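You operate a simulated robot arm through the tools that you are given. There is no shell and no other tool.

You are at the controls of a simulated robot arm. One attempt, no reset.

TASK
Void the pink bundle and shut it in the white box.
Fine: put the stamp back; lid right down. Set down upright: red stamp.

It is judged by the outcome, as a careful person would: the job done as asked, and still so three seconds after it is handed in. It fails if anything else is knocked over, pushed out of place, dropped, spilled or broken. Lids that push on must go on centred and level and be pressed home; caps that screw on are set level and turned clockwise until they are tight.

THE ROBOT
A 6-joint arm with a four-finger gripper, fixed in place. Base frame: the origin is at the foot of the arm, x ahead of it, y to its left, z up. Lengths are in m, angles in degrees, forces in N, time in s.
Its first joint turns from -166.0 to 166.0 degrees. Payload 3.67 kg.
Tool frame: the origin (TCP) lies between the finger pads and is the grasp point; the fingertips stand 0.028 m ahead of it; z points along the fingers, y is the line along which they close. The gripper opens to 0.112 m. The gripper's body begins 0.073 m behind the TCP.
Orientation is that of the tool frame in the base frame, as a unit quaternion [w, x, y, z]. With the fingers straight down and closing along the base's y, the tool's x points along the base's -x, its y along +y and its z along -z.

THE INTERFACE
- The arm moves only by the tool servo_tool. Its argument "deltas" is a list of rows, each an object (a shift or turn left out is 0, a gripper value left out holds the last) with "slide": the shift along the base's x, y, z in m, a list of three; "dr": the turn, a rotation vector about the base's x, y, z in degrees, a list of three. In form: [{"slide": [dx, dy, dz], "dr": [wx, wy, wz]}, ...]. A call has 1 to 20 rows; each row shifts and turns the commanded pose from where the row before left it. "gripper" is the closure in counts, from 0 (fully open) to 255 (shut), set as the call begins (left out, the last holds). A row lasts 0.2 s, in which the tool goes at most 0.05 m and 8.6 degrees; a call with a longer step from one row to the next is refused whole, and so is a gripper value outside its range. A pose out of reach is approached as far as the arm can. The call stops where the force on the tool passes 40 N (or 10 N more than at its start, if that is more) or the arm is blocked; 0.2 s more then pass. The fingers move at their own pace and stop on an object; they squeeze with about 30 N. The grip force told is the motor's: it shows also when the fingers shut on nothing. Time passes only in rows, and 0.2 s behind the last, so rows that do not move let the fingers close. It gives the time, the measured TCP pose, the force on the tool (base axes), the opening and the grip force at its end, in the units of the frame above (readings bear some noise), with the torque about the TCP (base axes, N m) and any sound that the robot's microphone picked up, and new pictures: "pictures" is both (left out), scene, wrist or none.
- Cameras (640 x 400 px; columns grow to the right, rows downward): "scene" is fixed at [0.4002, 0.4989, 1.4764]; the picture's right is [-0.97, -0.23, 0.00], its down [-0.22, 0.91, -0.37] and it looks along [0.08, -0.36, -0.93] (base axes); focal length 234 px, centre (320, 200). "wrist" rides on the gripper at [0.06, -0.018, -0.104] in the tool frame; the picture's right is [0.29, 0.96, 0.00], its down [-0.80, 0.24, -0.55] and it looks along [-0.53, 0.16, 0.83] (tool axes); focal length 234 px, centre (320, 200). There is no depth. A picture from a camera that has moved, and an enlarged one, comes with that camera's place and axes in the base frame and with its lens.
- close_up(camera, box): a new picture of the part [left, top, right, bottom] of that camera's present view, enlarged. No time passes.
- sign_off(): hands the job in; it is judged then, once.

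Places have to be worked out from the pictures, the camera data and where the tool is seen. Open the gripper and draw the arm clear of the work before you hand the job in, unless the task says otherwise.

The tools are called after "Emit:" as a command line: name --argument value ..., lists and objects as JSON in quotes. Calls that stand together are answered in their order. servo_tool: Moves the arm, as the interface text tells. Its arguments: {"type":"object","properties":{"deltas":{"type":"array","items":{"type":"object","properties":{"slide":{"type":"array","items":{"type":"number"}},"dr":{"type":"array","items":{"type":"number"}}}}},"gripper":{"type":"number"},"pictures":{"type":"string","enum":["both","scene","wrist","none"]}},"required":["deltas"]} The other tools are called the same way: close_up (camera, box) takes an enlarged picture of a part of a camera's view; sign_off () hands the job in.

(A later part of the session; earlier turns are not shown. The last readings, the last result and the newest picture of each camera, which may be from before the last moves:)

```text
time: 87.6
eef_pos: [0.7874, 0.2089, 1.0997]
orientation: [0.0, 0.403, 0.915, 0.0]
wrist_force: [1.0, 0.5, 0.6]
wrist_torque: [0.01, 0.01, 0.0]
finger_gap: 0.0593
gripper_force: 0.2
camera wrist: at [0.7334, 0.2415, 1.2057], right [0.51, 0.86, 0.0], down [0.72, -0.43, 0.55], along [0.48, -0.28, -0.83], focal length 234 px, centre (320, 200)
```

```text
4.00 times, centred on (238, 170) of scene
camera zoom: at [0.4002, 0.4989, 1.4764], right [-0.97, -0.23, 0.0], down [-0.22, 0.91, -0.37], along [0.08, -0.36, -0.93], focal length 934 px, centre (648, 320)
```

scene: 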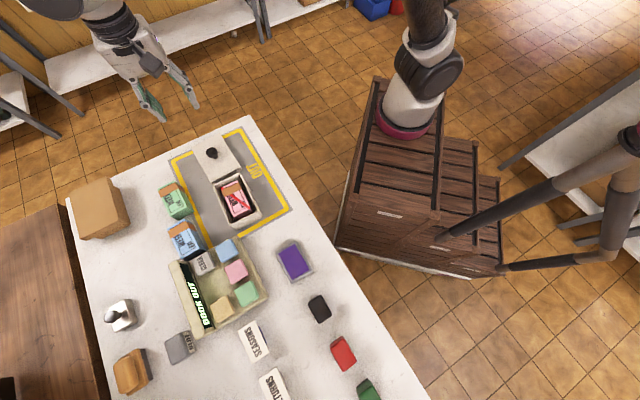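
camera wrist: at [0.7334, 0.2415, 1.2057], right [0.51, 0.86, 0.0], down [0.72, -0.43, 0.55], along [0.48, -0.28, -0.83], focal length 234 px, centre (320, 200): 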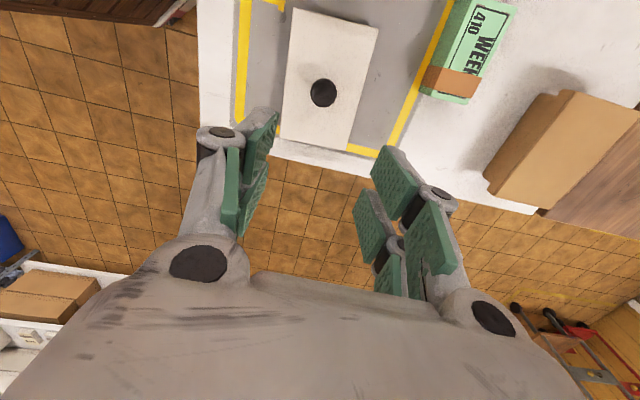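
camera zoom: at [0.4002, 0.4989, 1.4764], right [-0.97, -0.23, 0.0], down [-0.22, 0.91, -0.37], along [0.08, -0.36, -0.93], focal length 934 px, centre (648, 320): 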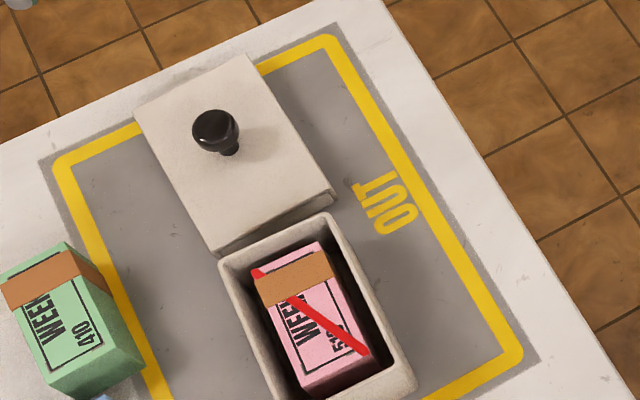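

The bundle lies flat in the box. The lid is about 90×138 mm, turned about +6° relative to the tool, with a ~29 mm round knob at its centre near (0.774, 0.2215). I'll turn +6.1° to match the lid, centre over the knob and come down to z≈1.0.

Emit:
servo_tool --deltas '[{"slide": [-0.0068, 0.0063, -0.03], "dr": [0, 0, 3.05]}, {"slide": [-0.0068, 0.0063, -0.035], "dr": [0, 0, 3.05]}, {"slide": [0, 0, -0.035]}, {"slide": [0, 0, 0]}]' --gripper 110 --pictures "both"

Emit:
close_up --camera "wrist" --box '[224, 30, 416, 190]'

Emit:
close_up --camera "scene" --box '[180, 125, 260, 185]'

```text
time: 88.6
eef_pos: [0.772, 0.2223, 0.9996]
orientation: [0.0, 0.354, 0.935, 0.001]
wrist_force: [0.7, 1.0, 0.0]
wrist_torque: [-0.01, -0.03, -0.02]
finger_gap: 0.0637
gripper_force: 0.1
camera wrist: at [0.716, 0.2487, 1.1049], right [0.42, 0.91, 0.0], down [0.76, -0.35, 0.55], along [0.5, -0.23, -0.83], focal length 234 px, centre (320, 200)
```

scene: 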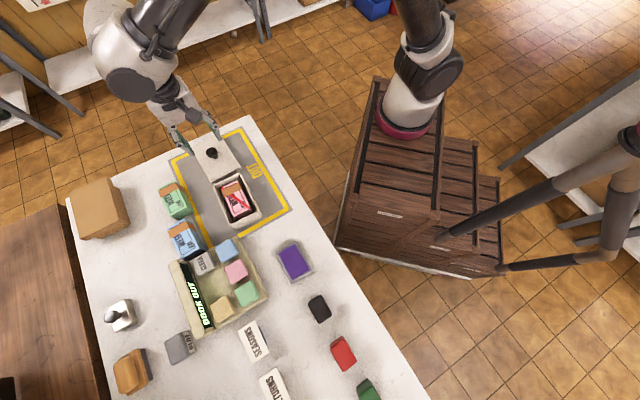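
wrist: 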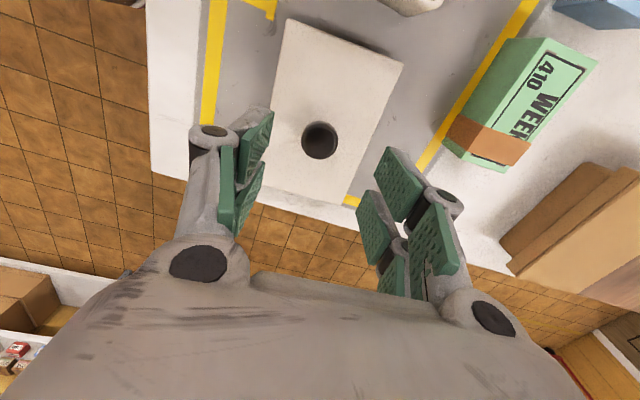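

```text
2.50 times, centred on (320, 110) of wrist
camera zoom: at [0.716, 0.2487, 1.1049], right [0.42, 0.91, 0.0], down [0.76, -0.35, 0.55], along [0.5, -0.23, -0.83], focal length 585 px, centre (320, 425)
```

zoom: 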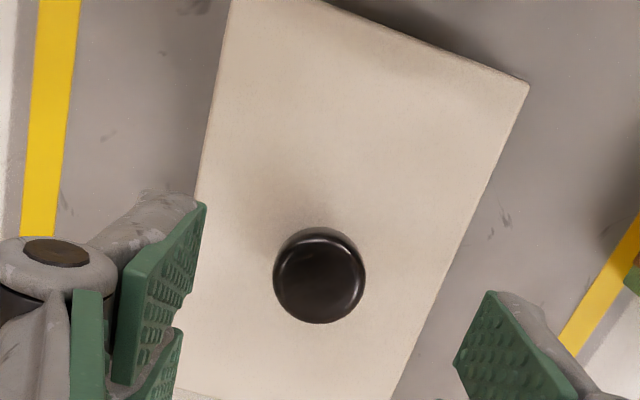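

```text
6.67 times, centred on (220, 155) of scene
camera zoom: at [0.4002, 0.4989, 1.4764], right [-0.97, -0.23, 0.0], down [-0.22, 0.91, -0.37], along [0.08, -0.36, -0.93], focal length 1556 px, centre (987, 500)
```

zoom: 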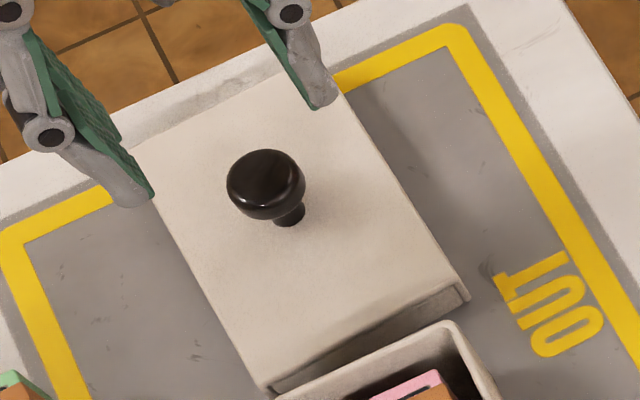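

The tool now matches the lid's orientation; the knob is about 3 mm toward -u of the tool. I'll correct, lower so the tips straddle the knob head (TCP≈0.928), watching force.

Emit:
servo_tool --deltas '[{"slide": [0.003, -0.0015, -0.025]}, {"slide": [0, 0, -0.025]}, {"slide": [0, 0, -0.012]}, {"slide": [0, 0, 0]}]' --pictures "both"

Emit:
close_up --camera "wrist" --box '[224, 60, 416, 220]'

Emit:
close_up --camera "scene" --box '[180, 125, 260, 185]'

```text
time: 89.6
eef_pos: [0.7753, 0.2202, 0.9383]
orientation: [0.0, 0.354, 0.935, -0.001]
wrist_force: [-0.5, 0.9, 0.5]
wrist_torque: [0.04, 0.01, 0.0]
finger_gap: 0.0635
gripper_force: 0.0
camera wrist: at [0.7194, 0.2468, 1.0434], right [0.42, 0.91, 0.0], down [0.76, -0.35, 0.55], along [0.5, -0.23, -0.83], focal length 234 px, centre (320, 200)
```

scene: 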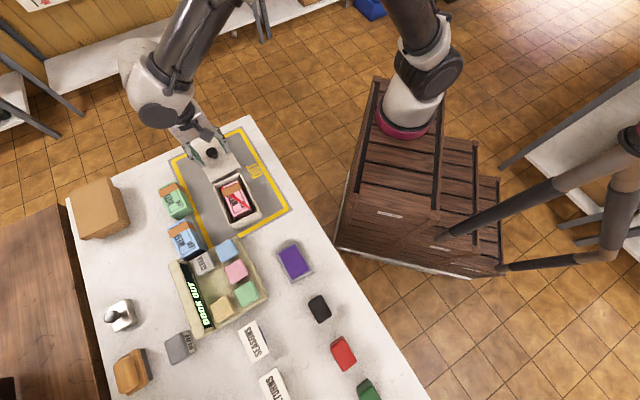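
wrist: 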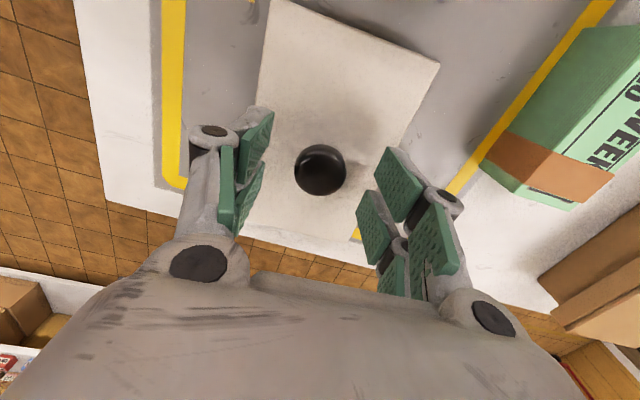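

```text
2.50 times, centred on (320, 140) of wrist
camera zoom: at [0.7194, 0.2468, 1.0434], right [0.42, 0.91, 0.0], down [0.76, -0.35, 0.55], along [0.5, -0.23, -0.83], focal length 585 px, centre (320, 350)
```

zoom: 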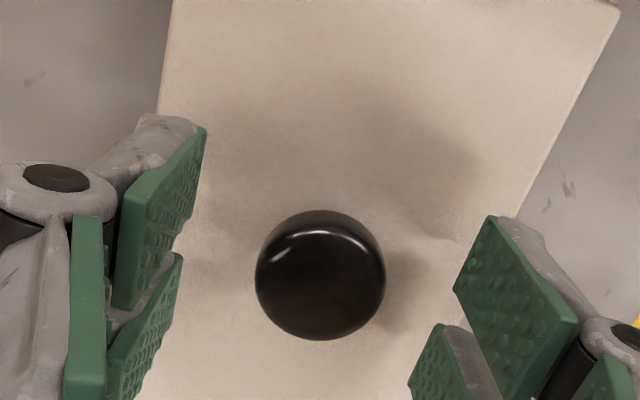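

```text
6.67 times, centred on (220, 155) of scene
camera zoom: at [0.4002, 0.4989, 1.4764], right [-0.97, -0.23, 0.0], down [-0.22, 0.91, -0.37], along [0.08, -0.36, -0.93], focal length 1556 px, centre (987, 500)
```

zoom: 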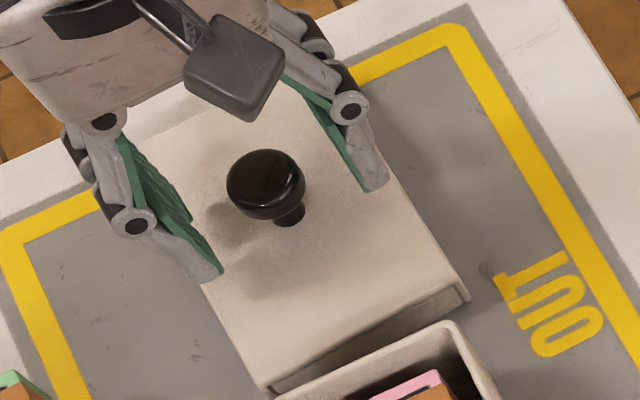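

The knob is centred between the pads. Lowering the last 9 mm and closing on it.

Emit:
servo_tool --deltas '[{"slide": [0, 0, -0.004]}, {"slide": [0, 0, -0.004]}, {"slide": [0, 0, 0]}]' --pictures "none"

Emit:
servo_tool --deltas '[{"slide": [0, 0, 0]}, {"slide": [0, 0, 0]}, {"slide": [0, 0, 0]}]' --gripper 255 --pictures "both"

Emit:
close_up --camera "scene" --box '[180, 125, 260, 185]'

```text
time: 90.4
eef_pos: [0.7757, 0.2213, 0.9308]
orientation: [0.0, 0.354, 0.935, 0.0]
wrist_force: [0.4, -0.1, 0.0]
wrist_torque: [0.0, -0.01, 0.02]
finger_gap: 0.0632
gripper_force: 0.0
```

```text
time: 91.2
eef_pos: [0.776, 0.2195, 0.9312]
orientation: [0.0, 0.354, 0.935, 0.0]
wrist_force: [-0.4, 0.7, -0.3]
wrist_torque: [-0.03, -0.01, 0.0]
finger_gap: 0.0265
gripper_force: 29.8
camera wrist: at [0.7195, 0.247, 1.0355], right [0.42, 0.91, 0.0], down [0.76, -0.35, 0.55], along [0.5, -0.23, -0.83], focal length 234 px, centre (320, 200)
```

scene: 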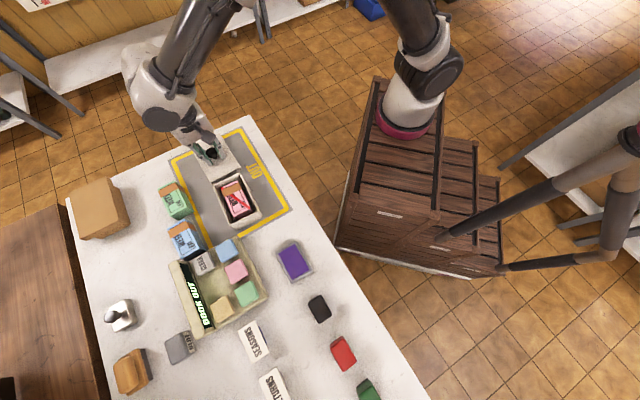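
wrist: 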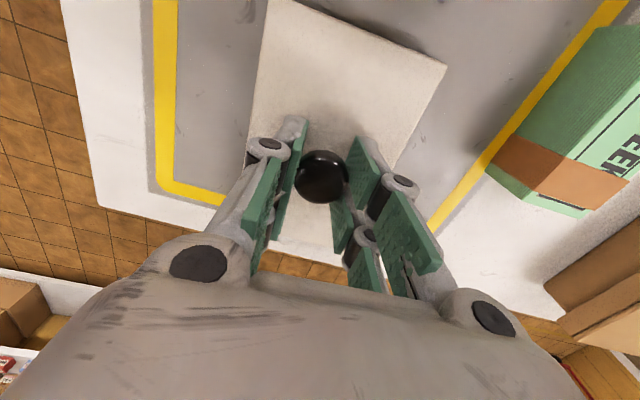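

```text
6.67 times, centred on (220, 155) of scene
camera zoom: at [0.4002, 0.4989, 1.4764], right [-0.97, -0.23, 0.0], down [-0.22, 0.91, -0.37], along [0.08, -0.36, -0.93], focal length 1556 px, centre (987, 500)
```

zoom: 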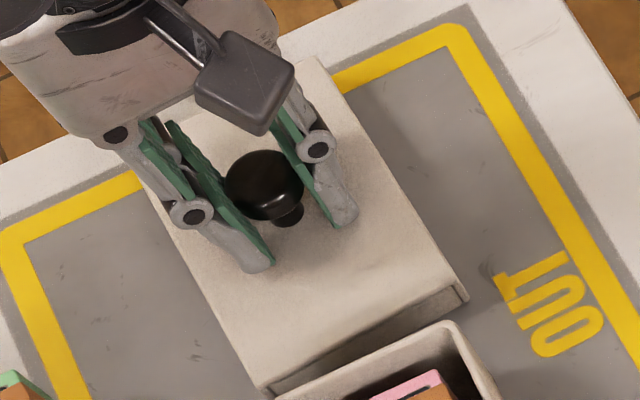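

The knob is gripped (26.5 mm, 30 N). I'll lift a little and check that the lid hangs level.

Emit:
servo_tool --deltas '[{"slide": [0, 0, 0.005]}, {"slide": [0, 0, 0.01]}, {"slide": [0, 0, 0.02]}, {"slide": [0, 0, 0.025]}, {"slide": [0, 0, 0]}]' --pictures "both"

Emit:
close_up --camera "scene" --box '[170, 115, 266, 195]'

Emit:
close_up --camera "wrist" --box '[200, 0, 456, 160]'

```text
time: 92.4
eef_pos: [0.7745, 0.221, 0.9909]
orientation: [0.0, 0.354, 0.935, 0.0]
wrist_force: [-0.8, 0.3, -0.7]
wrist_torque: [0.05, 0.01, 0.01]
finger_gap: 0.0266
gripper_force: 30.1
camera wrist: at [0.7196, 0.2476, 1.0962], right [0.42, 0.91, 0.0], down [0.76, -0.35, 0.55], along [0.5, -0.23, -0.83], focal length 234 px, centre (320, 200)
```

scene: 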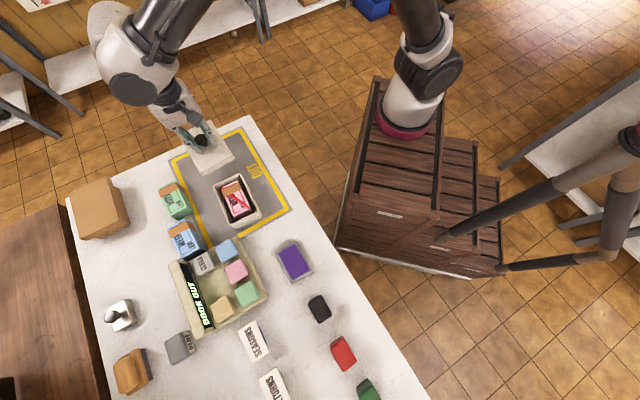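
wrist: 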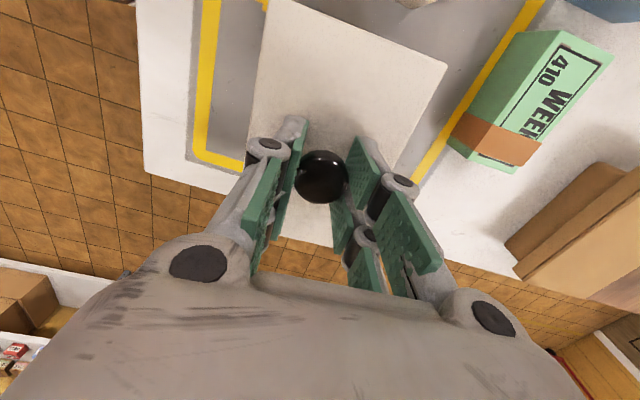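

```text
5.00 times, centred on (218, 155) of scene
camera zoom: at [0.4002, 0.4989, 1.4764], right [-0.97, -0.23, 0.0], down [-0.22, 0.91, -0.37], along [0.08, -0.36, -0.93], focal length 1167 px, centre (830, 425)
```

zoom: 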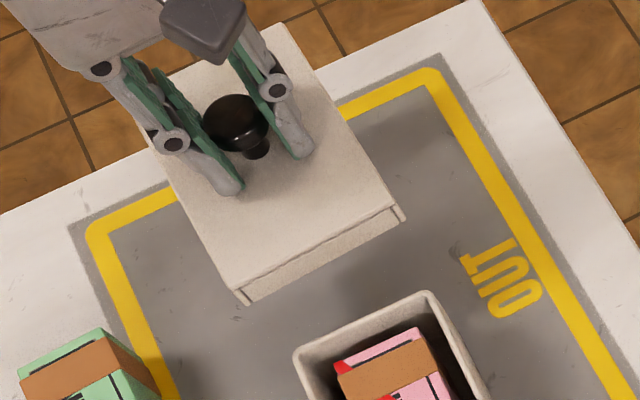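

```text
2.50 times, centred on (328, 80) of wrist
camera zoom: at [0.7196, 0.2476, 1.0962], right [0.42, 0.91, 0.0], down [0.76, -0.35, 0.55], along [0.5, -0.23, -0.83], focal length 585 px, centre (300, 500)
```

zoom: 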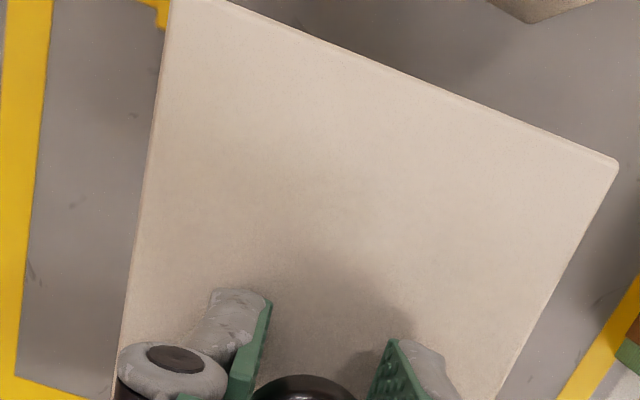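

The lid hangs level. Finger contact gave the box rim at z≈0.927; box centre is about (0.660, 0.335), orientation ≈43°. I'll raise the lid and carry it above the box, turning it -5.5° to match.

Emit:
servo_tool --deltas '[{"slide": [0, 0, 0.03]}, {"slide": [0, 0, 0.02]}, {"slide": [-0.0231, 0.02256, 0], "dr": [0, 0, -1.1]}, {"slide": [-0.0231, 0.02256, 0], "dr": [0, 0, -1.1]}, {"slide": [-0.0231, 0.02256, 0], "dr": [0, 0, -1.1]}, {"slide": [-0.0231, 0.02256, 0], "dr": [0, 0, -1.1]}, {"slide": [-0.0231, 0.02256, 0], "dr": [0, 0, -1.1]}, {"slide": [0, 0, 0]}]' --pictures "both"

Emit:
close_up --camera "scene" --box '[180, 130, 292, 230]'

```text
time: 94.2
eef_pos: [0.6605, 0.3346, 1.0407]
orientation: [0.0, 0.398, 0.917, 0.001]
wrist_force: [0.0, 0.0, -0.7]
wrist_torque: [0.0, -0.02, -0.02]
finger_gap: 0.0268
gripper_force: 29.8
camera wrist: at [0.6069, 0.3664, 1.146], right [0.5, 0.86, 0.0], down [0.72, -0.42, 0.55], along [0.48, -0.28, -0.83], focal length 234 px, centre (320, 200)
```

scene: 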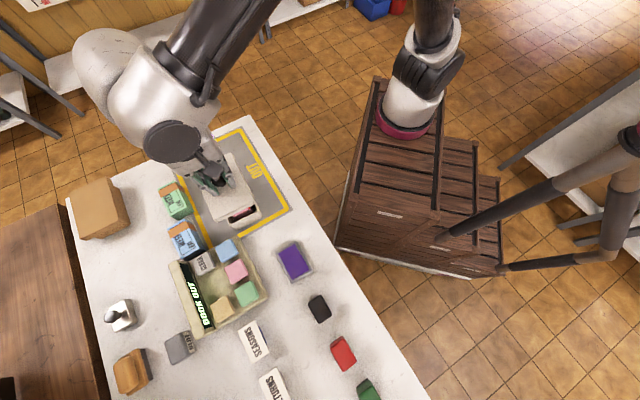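
wrist: 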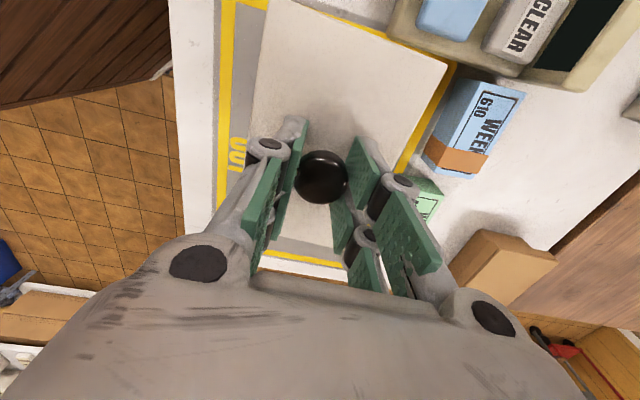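

```text
4.00 times, centred on (236, 180) of scene
camera zoom: at [0.4002, 0.4989, 1.4764], right [-0.97, -0.23, 0.0], down [-0.22, 0.91, -0.37], along [0.08, -0.36, -0.93], focal length 934 px, centre (656, 280)
```

zoom: 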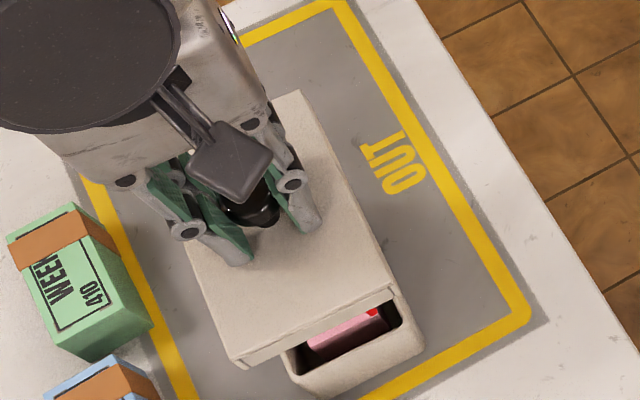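

The lid is above the box and parallel to it. I'll lower until its lower edge is about 1.5 cm above the rim and compare the overhangs in the scene view.

Emit:
servo_tool --deltas '[{"slide": [0, 0, -0.02]}, {"slide": [0, 0, -0.02]}, {"slide": [0, 0, -0.005]}, {"slide": [0, 0, 0]}]' --pictures "both"

Emit:
close_up --camera "scene" --box '[196, 150, 276, 230]'

Emit:
close_up --camera "wrist" --box '[220, 0, 476, 160]'

```text
time: 95.2
eef_pos: [0.6597, 0.3343, 0.9949]
orientation: [0.0, 0.398, 0.917, 0.0]
wrist_force: [0.4, -0.3, -0.3]
wrist_torque: [0.0, 0.01, 0.0]
finger_gap: 0.0268
gripper_force: 29.9
camera wrist: at [0.6067, 0.3659, 1.1003], right [0.5, 0.86, 0.0], down [0.72, -0.42, 0.55], along [0.48, -0.28, -0.83], focal length 234 px, centre (320, 200)
```

scene: 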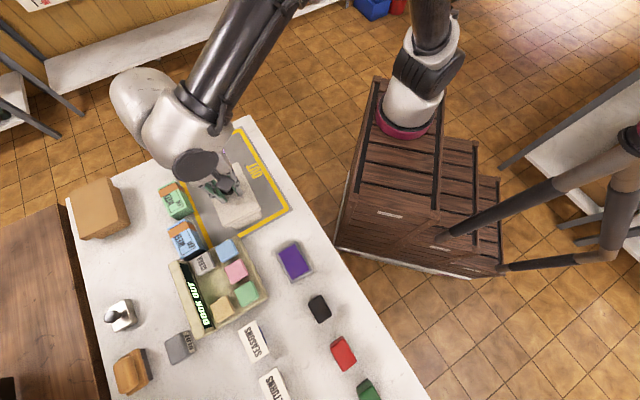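
wrist: 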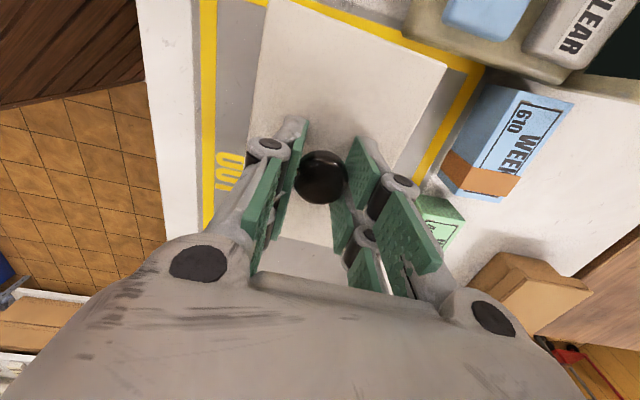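

```text
5.00 times, centred on (236, 190) of scene
camera zoom: at [0.4002, 0.4989, 1.4764], right [-0.97, -0.23, 0.0], down [-0.22, 0.91, -0.37], along [0.08, -0.36, -0.93], focal length 1167 px, centre (740, 250)
```

zoom: 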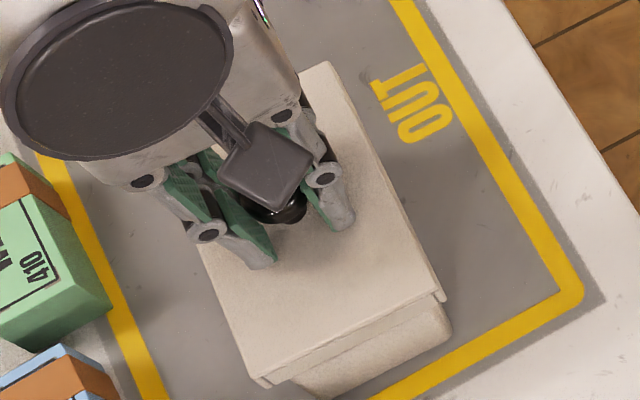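

```text
2.50 times, centred on (348, 80) of wrist
camera zoom: at [0.6067, 0.3659, 1.1003], right [0.5, 0.86, 0.0], down [0.72, -0.42, 0.55], along [0.48, -0.28, -0.83], focal length 585 px, centre (250, 500)
```

zoom: 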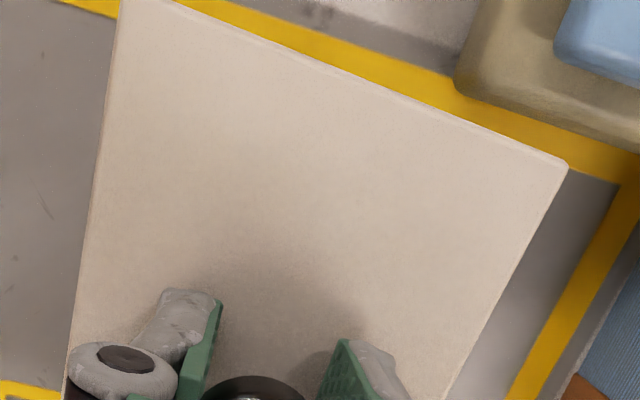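

In the scene view the lid overhangs the box evenly within ~1–2 mm (slightly too far outward in w). I'll shift -1.2 mm in w and lower toward the rim in small steps.

Emit:
servo_tool --deltas '[{"slide": [-0.0009, -0.0008, -0.004]}, {"slide": [0, 0, -0.004]}, {"slide": [0, 0, -0.002]}, {"slide": [0, 0, 0]}]' --pictures "none"

Emit:
close_up --camera "scene" --box '[196, 150, 276, 230]'

```text
time: 96.2
eef_pos: [0.6575, 0.3318, 0.9866]
orientation: [0.0, 0.398, 0.917, 0.0]
wrist_force: [-0.1, -0.2, -0.3]
wrist_torque: [-0.01, 0.01, -0.03]
finger_gap: 0.0265
gripper_force: 30.1
```

```text
5.00 times, centred on (236, 190) of scene
camera zoom: at [0.4002, 0.4989, 1.4764], right [-0.97, -0.23, 0.0], down [-0.22, 0.91, -0.37], along [0.08, -0.36, -0.93], focal length 1167 px, centre (740, 250)
```

zoom: 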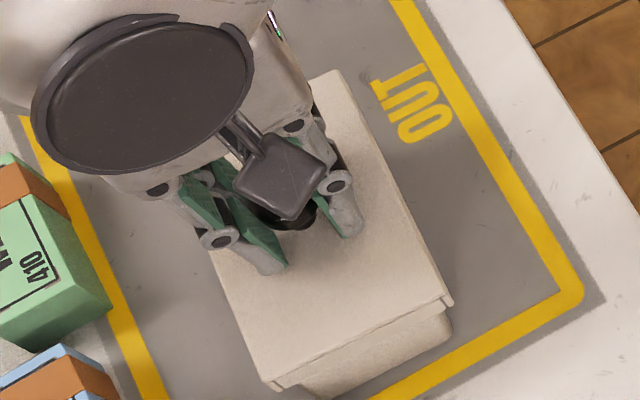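

Looks aligned. Lowering in 1.5 mm steps, checking force each time.

Emit:
servo_tool --deltas '[{"slide": [0, 0, -0.0015]}, {"slide": [0, 0, -0.0015]}, {"slide": [0, 0, 0]}]' --pictures "none"

```text
time: 97.0
eef_pos: [0.6576, 0.3321, 0.9837]
orientation: [0.0, 0.398, 0.917, 0.0]
wrist_force: [-0.1, -0.3, 0.0]
wrist_torque: [-0.01, -0.01, 0.0]
finger_gap: 0.0267
gripper_force: 29.9
```

Emit:
servo_tool --deltas '[{"slide": [0, 0, -0.0015]}, {"slide": [0, 0, 0]}]' --pictures "none"

```text
time: 97.6
eef_pos: [0.6582, 0.3332, 0.981]
orientation: [-0.001, 0.398, 0.917, -0.001]
wrist_force: [0.3, 0.9, -1.5]
wrist_torque: [-0.01, -0.02, -0.04]
finger_gap: 0.0264
gripper_force: 30.0
```

Still free at 0.981, right where the lid's lower edge should meet the rim. Continuing slowly.

Emit:
servo_tool --deltas '[{"slide": [0, 0, -0.0015]}, {"slide": [0, 0, 0]}]' --pictures "none"

```text
time: 98.2
eef_pos: [0.6578, 0.3332, 0.9794]
orientation: [0.0, 0.398, 0.917, 0.0]
wrist_force: [-0.3, 0.3, -0.5]
wrist_torque: [0.0, -0.02, -0.02]
finger_gap: 0.0264
gripper_force: 30.3
```

Emit:
servo_tool --deltas '[{"slide": [0, 0, -0.0015]}, {"slide": [0, 0, 0]}]' --pictures "none"

```text
time: 98.8
eef_pos: [0.6604, 0.3324, 0.9787]
orientation: [0.0, 0.397, 0.918, 0.0]
wrist_force: [-0.4, 0.9, -0.8]
wrist_torque: [0.0, 0.0, 0.02]
finger_gap: 0.0266
gripper_force: 30.1
```

Emit:
servo_tool --deltas '[{"slide": [0, 0, -0.0015]}, {"slide": [0, 0, 0]}]' --pictures "scene"

Emit:
close_up --camera "scene" --box '[204, 170, 276, 230]'

```text
time: 99.4
eef_pos: [0.6585, 0.3324, 0.9762]
orientation: [-0.001, 0.398, 0.918, 0.0]
wrist_force: [0.4, 1.9, -0.3]
wrist_torque: [-0.03, -0.03, 0.04]
finger_gap: 0.0264
gripper_force: 30.2
```

scene: 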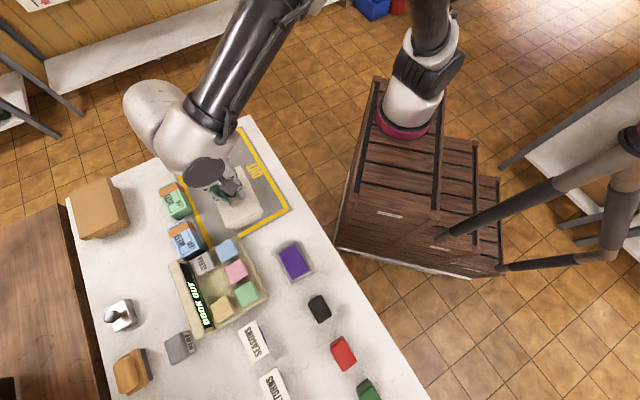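

```text
6.67 times, centred on (240, 200) of scene
camera zoom: at [0.4002, 0.4989, 1.4764], right [-0.97, -0.23, 0.0], down [-0.22, 0.91, -0.37], along [0.08, -0.36, -0.93], focal length 1556 px, centre (853, 200)
```

zoom: 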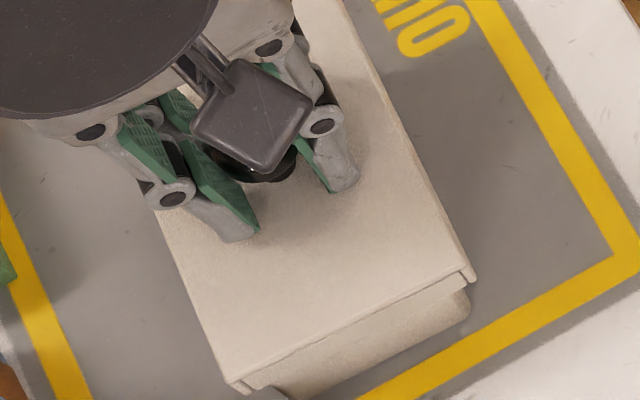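

The lid keeps going down freely, apparently around the rim. Continuing until it bottoms.

Emit:
servo_tool --deltas '[{"slide": [0, 0, -0.0015]}, {"slide": [0, 0, 0]}]' --pictures "none"

```text
time: 100.0
eef_pos: [0.659, 0.3332, 0.9758]
orientation: [0.0, 0.398, 0.917, 0.001]
wrist_force: [-0.8, 0.2, 0.0]
wrist_torque: [0.02, -0.03, -0.02]
finger_gap: 0.0265
gripper_force: 29.5
```

Emit:
servo_tool --deltas '[{"slide": [0, 0, -0.0015]}, {"slide": [0, 0, 0]}]' --pictures "none"

```text
time: 100.6
eef_pos: [0.6589, 0.3324, 0.9748]
orientation: [0.0, 0.398, 0.917, 0.0]
wrist_force: [0.4, -0.9, -0.5]
wrist_torque: [0.01, -0.01, 0.01]
finger_gap: 0.0265
gripper_force: 29.9
```

Emit:
servo_tool --deltas '[{"slide": [0, 0, -0.0015]}, {"slide": [0, 0, 0]}]' --pictures "none"

```text
time: 101.2
eef_pos: [0.6585, 0.3329, 0.9722]
orientation: [0.0, 0.397, 0.918, -0.001]
wrist_force: [0.1, 0.1, -0.2]
wrist_torque: [-0.01, -0.01, -0.02]
finger_gap: 0.0266
gripper_force: 30.0
```

Emit:
servo_tool --deltas '[{"slide": [0, 0, -0.0015]}, {"slide": [0, 0, 0]}]' --pictures "none"

```text
time: 101.8
eef_pos: [0.6584, 0.3321, 0.9714]
orientation: [0.0, 0.398, 0.917, 0.0]
wrist_force: [-0.7, 0.6, -0.2]
wrist_torque: [-0.01, -0.01, 0.03]
finger_gap: 0.0267
gripper_force: 29.4
```

Emit:
servo_tool --deltas '[{"slide": [0, 0, -0.001]}, {"slide": [0, 0, 0]}]' --pictures "none"

```text
time: 102.4
eef_pos: [0.66, 0.3331, 0.9705]
orientation: [0.0, 0.398, 0.917, 0.001]
wrist_force: [-0.3, 0.2, -0.5]
wrist_torque: [0.0, -0.01, -0.02]
finger_gap: 0.0267
gripper_force: 30.0
```

Emit:
servo_tool --deltas '[{"slide": [0, 0, -0.001]}, {"slide": [0, 0, 0]}]' --pictures "none"

```text
time: 103.0
eef_pos: [0.6592, 0.3325, 0.9695]
orientation: [0.0, 0.398, 0.917, 0.001]
wrist_force: [0.3, -0.2, -0.2]
wrist_torque: [0.04, 0.02, -0.01]
finger_gap: 0.0265
gripper_force: 30.5
```

Emit:
servo_tool --deltas '[{"slide": [0, 0, -0.001]}, {"slide": [0, 0, 0]}]' --pictures "both"

Emit:
close_up --camera "scene" --box '[204, 170, 276, 230]'

```text
time: 103.6
eef_pos: [0.6589, 0.3337, 0.9692]
orientation: [0.0, 0.398, 0.917, 0.0]
wrist_force: [0.9, 0.1, -0.3]
wrist_torque: [-0.02, 0.04, 0.03]
finger_gap: 0.0265
gripper_force: 30.0
camera wrist: at [0.6061, 0.365, 1.0728], right [0.5, 0.86, 0.0], down [0.72, -0.42, 0.55], along [0.48, -0.28, -0.83], focal length 234 px, centre (320, 200)
```

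scene: 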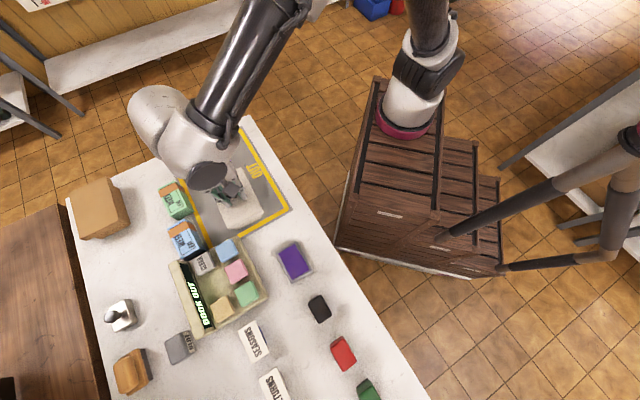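
wrist: 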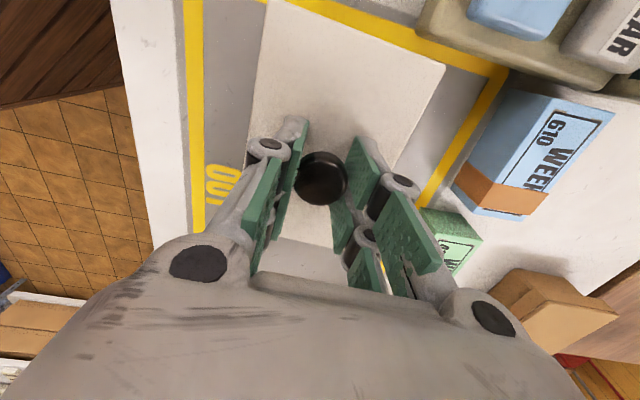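

```text
6.67 times, centred on (240, 200) of scene
camera zoom: at [0.4002, 0.4989, 1.4764], right [-0.97, -0.23, 0.0], down [-0.22, 0.91, -0.37], along [0.08, -0.36, -0.93], focal length 1556 px, centre (853, 200)
```

zoom: 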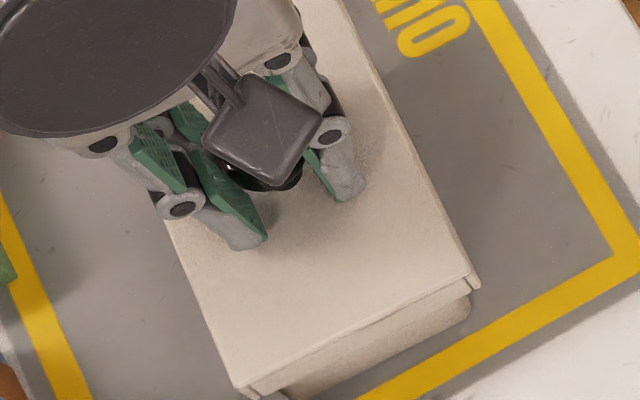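

Lid is level and sinking over the box with no resistance. Continuing 1 mm steps.

Emit:
servo_tool --deltas '[{"slide": [0, 0, -0.001]}, {"slide": [0, 0, 0]}]' --pictures "none"

```text
time: 104.2
eef_pos: [0.6599, 0.3333, 0.9675]
orientation: [0.0, 0.398, 0.917, 0.0]
wrist_force: [0.4, -0.2, -0.9]
wrist_torque: [0.0, 0.01, -0.02]
finger_gap: 0.0264
gripper_force: 30.1
```

Emit:
servo_tool --deltas '[{"slide": [0, 0, -0.001]}, {"slide": [0, 0, 0]}]' --pictures "none"

```text
time: 104.8
eef_pos: [0.6597, 0.3323, 0.966]
orientation: [0.0, 0.398, 0.917, 0.0]
wrist_force: [-0.3, -0.1, -0.6]
wrist_torque: [0.01, 0.01, 0.01]
finger_gap: 0.0263
gripper_force: 30.4
```

Emit:
servo_tool --deltas '[{"slide": [0, 0, -0.001]}, {"slide": [0, 0, 0]}]' --pictures "none"

```text
time: 105.4
eef_pos: [0.6582, 0.3327, 0.9639]
orientation: [0.0, 0.398, 0.917, 0.001]
wrist_force: [-0.3, -0.6, 0.0]
wrist_torque: [0.02, -0.02, -0.03]
finger_gap: 0.0262
gripper_force: 30.3
```

Emit:
servo_tool --deltas '[{"slide": [0, 0, -0.001]}, {"slide": [0, 0, 0]}]' --pictures "none"

```text
time: 106.0
eef_pos: [0.6591, 0.3329, 0.9647]
orientation: [0.001, 0.398, 0.917, 0.0]
wrist_force: [-1.4, 0.0, 8.2]
wrist_torque: [0.01, -0.01, 0.07]
finger_gap: 0.0265
gripper_force: 29.6
```

Contact now, 8 N with almost no torque, so it's centred and level. Let me look closely before pressing home.

Emit:
close_up --camera "scene" --box '[204, 170, 276, 230]'

Emit:
close_up --camera "scene" --box '[230, 185, 270, 225]'

```text
6.67 times, centred on (240, 200) of scene
camera zoom: at [0.4002, 0.4989, 1.4764], right [-0.97, -0.23, 0.0], down [-0.22, 0.91, -0.37], along [0.08, -0.36, -0.93], focal length 1556 px, centre (853, 200)
```

zoom: 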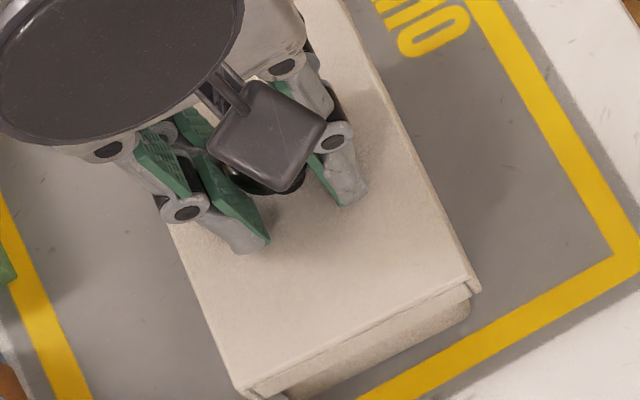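

```text
10.00 times, centred on (250, 205) of scene
camera zoom: at [0.4002, 0.4989, 1.4764], right [-0.97, -0.23, 0.0], down [-0.22, 0.91, -0.37], along [0.08, -0.36, -0.93], focal length 2335 px, centre (1020, 150)
```

zoom: 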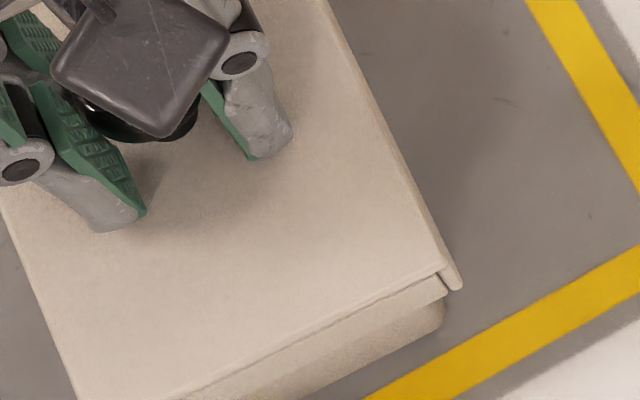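

Geometry agrees that the lid's plate has reached the rim: it has gone down 16 mm past the rim with even overhang. I'll press gently now to make sure it's fully home.

Emit:
servo_tool --deltas '[{"slide": [0, 0, -0.001]}, {"slide": [0, 0, 0]}]' --pictures "none"

```text
time: 106.6
eef_pos: [0.6597, 0.3341, 0.9649]
orientation: [0.001, 0.398, 0.917, 0.001]
wrist_force: [-0.6, -1.0, 23.3]
wrist_torque: [0.08, 0.05, 0.08]
finger_gap: 0.0263
gripper_force: 30.4
```

Firm stop: 23 N without further movement. A slightly harder push to confirm, then I'll release.

Emit:
servo_tool --deltas '[{"slide": [0, 0, -0.0006]}, {"slide": [0, 0, 0]}, {"slide": [0, 0, 0]}]' --pictures "wrist"

```text
time: 107.4
eef_pos: [0.6602, 0.3333, 0.9634]
orientation: [0.0, 0.398, 0.917, 0.001]
wrist_force: [2.4, 4.4, 27.6]
wrist_torque: [0.15, 0.01, 0.0]
finger_gap: 0.0261
gripper_force: 30.2
camera wrist: at [0.6055, 0.3652, 1.0681], right [0.5, 0.86, 0.0], down [0.72, -0.42, 0.55], along [0.48, -0.28, -0.83], focal length 234 px, centre (320, 200)
```

wrist: 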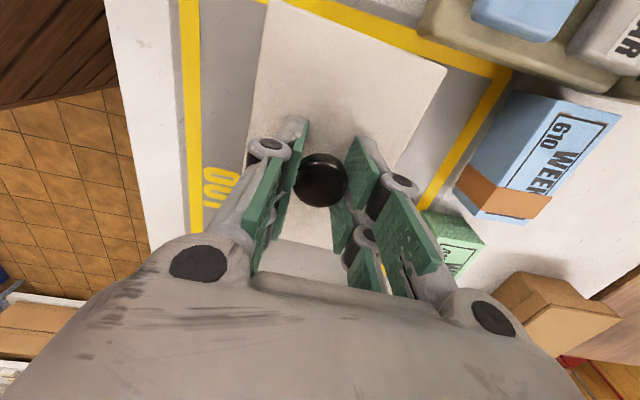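

Held firm at about 28 N. I'll unload the push and open the gripper, then rise.

Emit:
servo_tool --deltas '[{"slide": [0, 0, 0.0012]}, {"slide": [0, 0, 0]}]' --pictures "none"

Emit:
servo_tool --deltas '[{"slide": [0, 0, 0]}, {"slide": [0, 0, 0]}, {"slide": [0, 0, 0]}, {"slide": [0, 0, 0.01]}, {"slide": [0, 0, 0.02]}, {"slide": [0, 0, 0.03]}, {"slide": [0, 0, 0.03]}, {"slide": [0, 0, 0]}]' --gripper 110 --pictures "both"

Emit:
close_up --camera "scene" --box '[190, 140, 286, 230]'

Emit:
close_up --camera "wrist" --box '[220, 10, 476, 170]'

```text
time: 108.0
eef_pos: [0.6588, 0.3331, 0.9638]
orientation: [0.0, 0.398, 0.917, 0.0]
wrist_force: [3.3, 6.7, 13.7]
wrist_torque: [0.22, -0.14, -0.01]
finger_gap: 0.0261
gripper_force: 29.5
```

```text
time: 109.8
eef_pos: [0.6581, 0.3336, 1.053]
orientation: [0.0, 0.397, 0.918, -0.001]
wrist_force: [-0.5, -0.4, 0.3]
wrist_torque: [0.01, -0.01, 0.0]
finger_gap: 0.0638
gripper_force: 0.1
camera wrist: at [0.6058, 0.3653, 1.1583], right [0.5, 0.86, 0.0], down [0.72, -0.42, 0.55], along [0.48, -0.28, -0.83], focal length 234 px, centre (320, 200)
```

scene: 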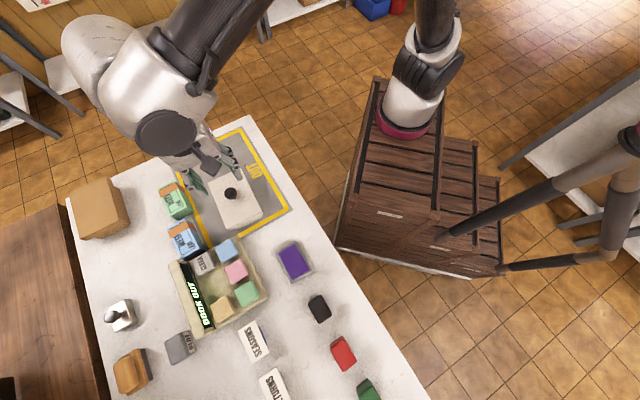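
wrist: 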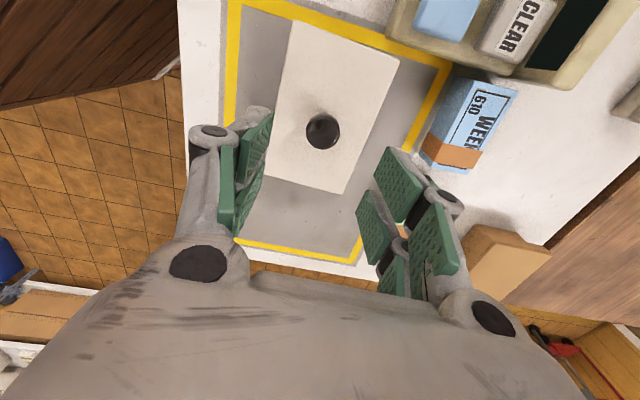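

```text
4.44 times, centred on (238, 185) of scene
camera zoom: at [0.4002, 0.4989, 1.4764], right [-0.97, -0.23, 0.0], down [-0.22, 0.91, -0.37], along [0.08, -0.36, -0.93], focal length 1038 px, centre (684, 267)
```

zoom: 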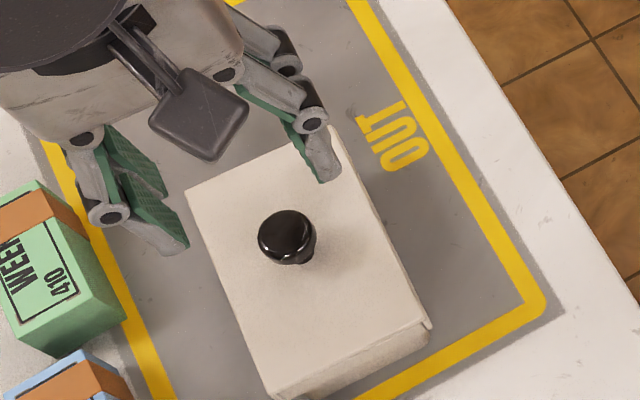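

```text
2.50 times, centred on (348, 90) of wrist
camera zoom: at [0.6058, 0.3653, 1.1583], right [0.5, 0.86, 0.0], down [0.72, -0.42, 0.55], along [0.48, -0.28, -0.83], focal length 585 px, centre (250, 475)
```

zoom: 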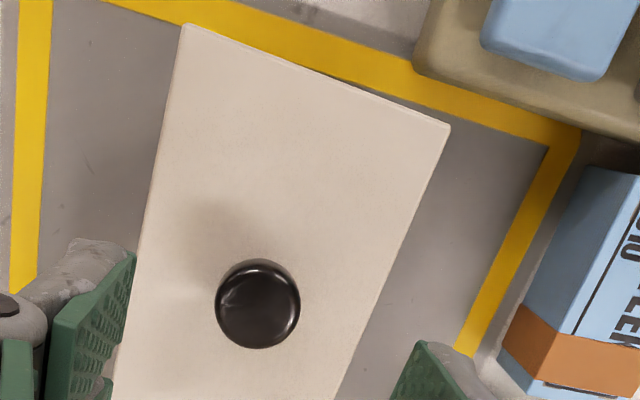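

The lid is on, level and even. To be certain it is pressed home, I'll close the fingers and push down on the knob's top.

Emit:
servo_tool --deltas '[{"slide": [0.001, 0.001, 0]}, {"slide": [0, 0, 0]}, {"slide": [0, 0, 0]}, {"slide": [0, 0, -0.025]}, {"slide": [0, 0, -0.025]}, {"slide": [0, 0, -0.01]}, {"slide": [0, 0, 0]}]' --gripper 255 --pictures "both"

Emit:
close_up --camera "scene" --box '[196, 150, 276, 220]'

```text
time: 111.4
eef_pos: [0.6602, 0.3338, 0.9938]
orientation: [0.0, 0.398, 0.917, -0.001]
wrist_force: [-0.2, 0.4, 0.0]
wrist_torque: [0.0, 0.02, -0.01]
finger_gap: 0.0002
gripper_force: 30.1
camera wrist: at [0.6069, 0.3656, 1.0979], right [0.5, 0.86, 0.0], down [0.72, -0.42, 0.55], along [0.48, -0.28, -0.83], focal length 234 px, centre (320, 200)
```

scene: 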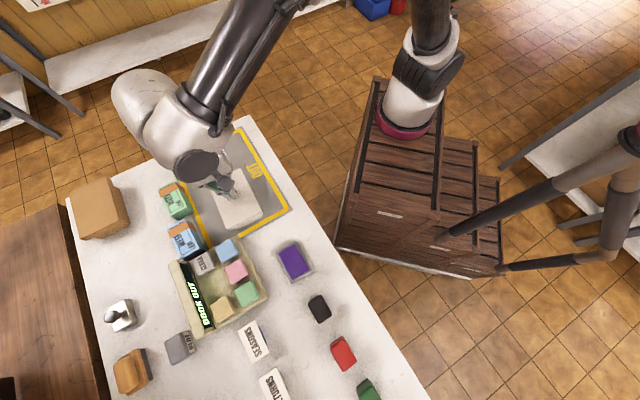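
wrist: 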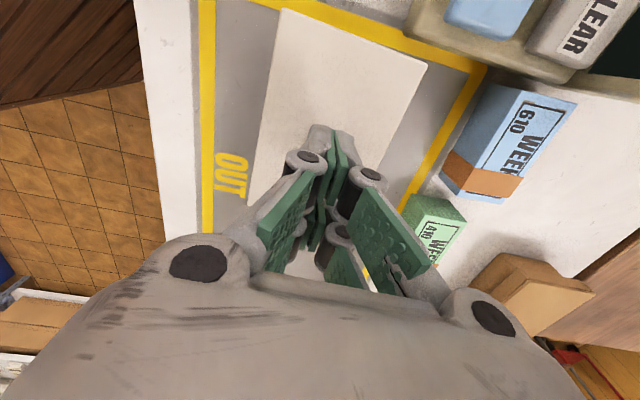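

```text
5.71 times, centred on (236, 185) of scene
camera zoom: at [0.4002, 0.4989, 1.4764], right [-0.97, -0.23, 0.0], down [-0.22, 0.91, -0.37], along [0.08, -0.36, -0.93], focal length 1334 px, centre (800, 286)
```

zoom: 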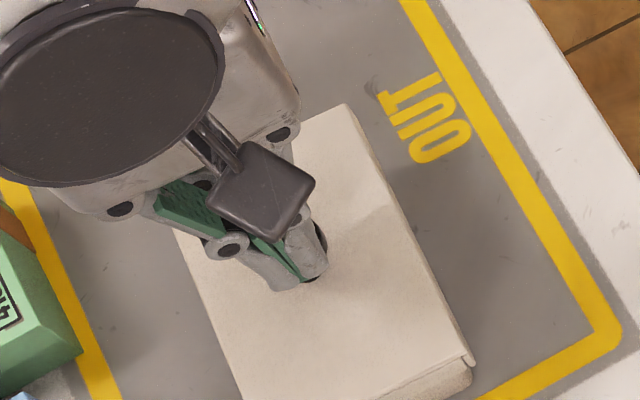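

Fingers are closed above the knob. Lowering in small steps until I feel the knob top.

Emit:
servo_tool --deltas '[{"slide": [0, 0, -0.002]}, {"slide": [0, 0, -0.002]}, {"slide": [0, 0, 0]}]' --pictures "none"

```text
time: 112.2
eef_pos: [0.6597, 0.3327, 0.9889]
orientation: [0.001, 0.399, 0.917, 0.001]
wrist_force: [-0.3, -0.3, 0.4]
wrist_torque: [-0.02, 0.0, -0.01]
finger_gap: 0.0
gripper_force: 30.1
```

Emit:
servo_tool --deltas '[{"slide": [0, 0, -0.0015]}, {"slide": [0, 0, 0]}]' --pictures "none"

```text
time: 112.8
eef_pos: [0.6594, 0.3338, 0.9884]
orientation: [-0.001, 0.398, 0.917, 0.0]
wrist_force: [-0.3, 0.3, -0.4]
wrist_torque: [0.02, 0.01, 0.01]
finger_gap: 0.0
gripper_force: 29.7
```

Emit:
servo_tool --deltas '[{"slide": [0, 0, -0.0015]}, {"slide": [0, 0, 0]}]' --pictures "none"

```text
time: 113.4
eef_pos: [0.6598, 0.3339, 0.9867]
orientation: [0.0, 0.398, 0.917, 0.0]
wrist_force: [-0.3, -0.1, 8.8]
wrist_torque: [-0.03, 0.03, 0.03]
finger_gap: 0.006
gripper_force: 29.8
```

Touching the knob top (9 N). Pressing on to about 30 N.

Emit:
servo_tool --deltas '[{"slide": [0, 0, -0.001]}, {"slide": [0, 0, 0]}]' --pictures "none"

```text
time: 114.0
eef_pos: [0.6605, 0.3345, 0.9863]
orientation: [0.0, 0.398, 0.917, 0.002]
wrist_force: [-0.9, -0.9, 22.1]
wrist_torque: [-0.03, 0.03, 0.0]
finger_gap: 0.0062
gripper_force: 30.0
```

Emit:
servo_tool --deltas '[{"slide": [0, 0, -0.0008]}, {"slide": [0, 0, 0]}, {"slide": [0, 0, 0]}]' --pictures "none"

```text
time: 114.8
eef_pos: [0.6606, 0.3336, 0.9869]
orientation: [0.001, 0.397, 0.918, 0.002]
wrist_force: [2.8, 0.4, 40.5]
wrist_torque: [-0.01, -0.11, 0.01]
finger_gap: 0.0061
gripper_force: 29.9
```

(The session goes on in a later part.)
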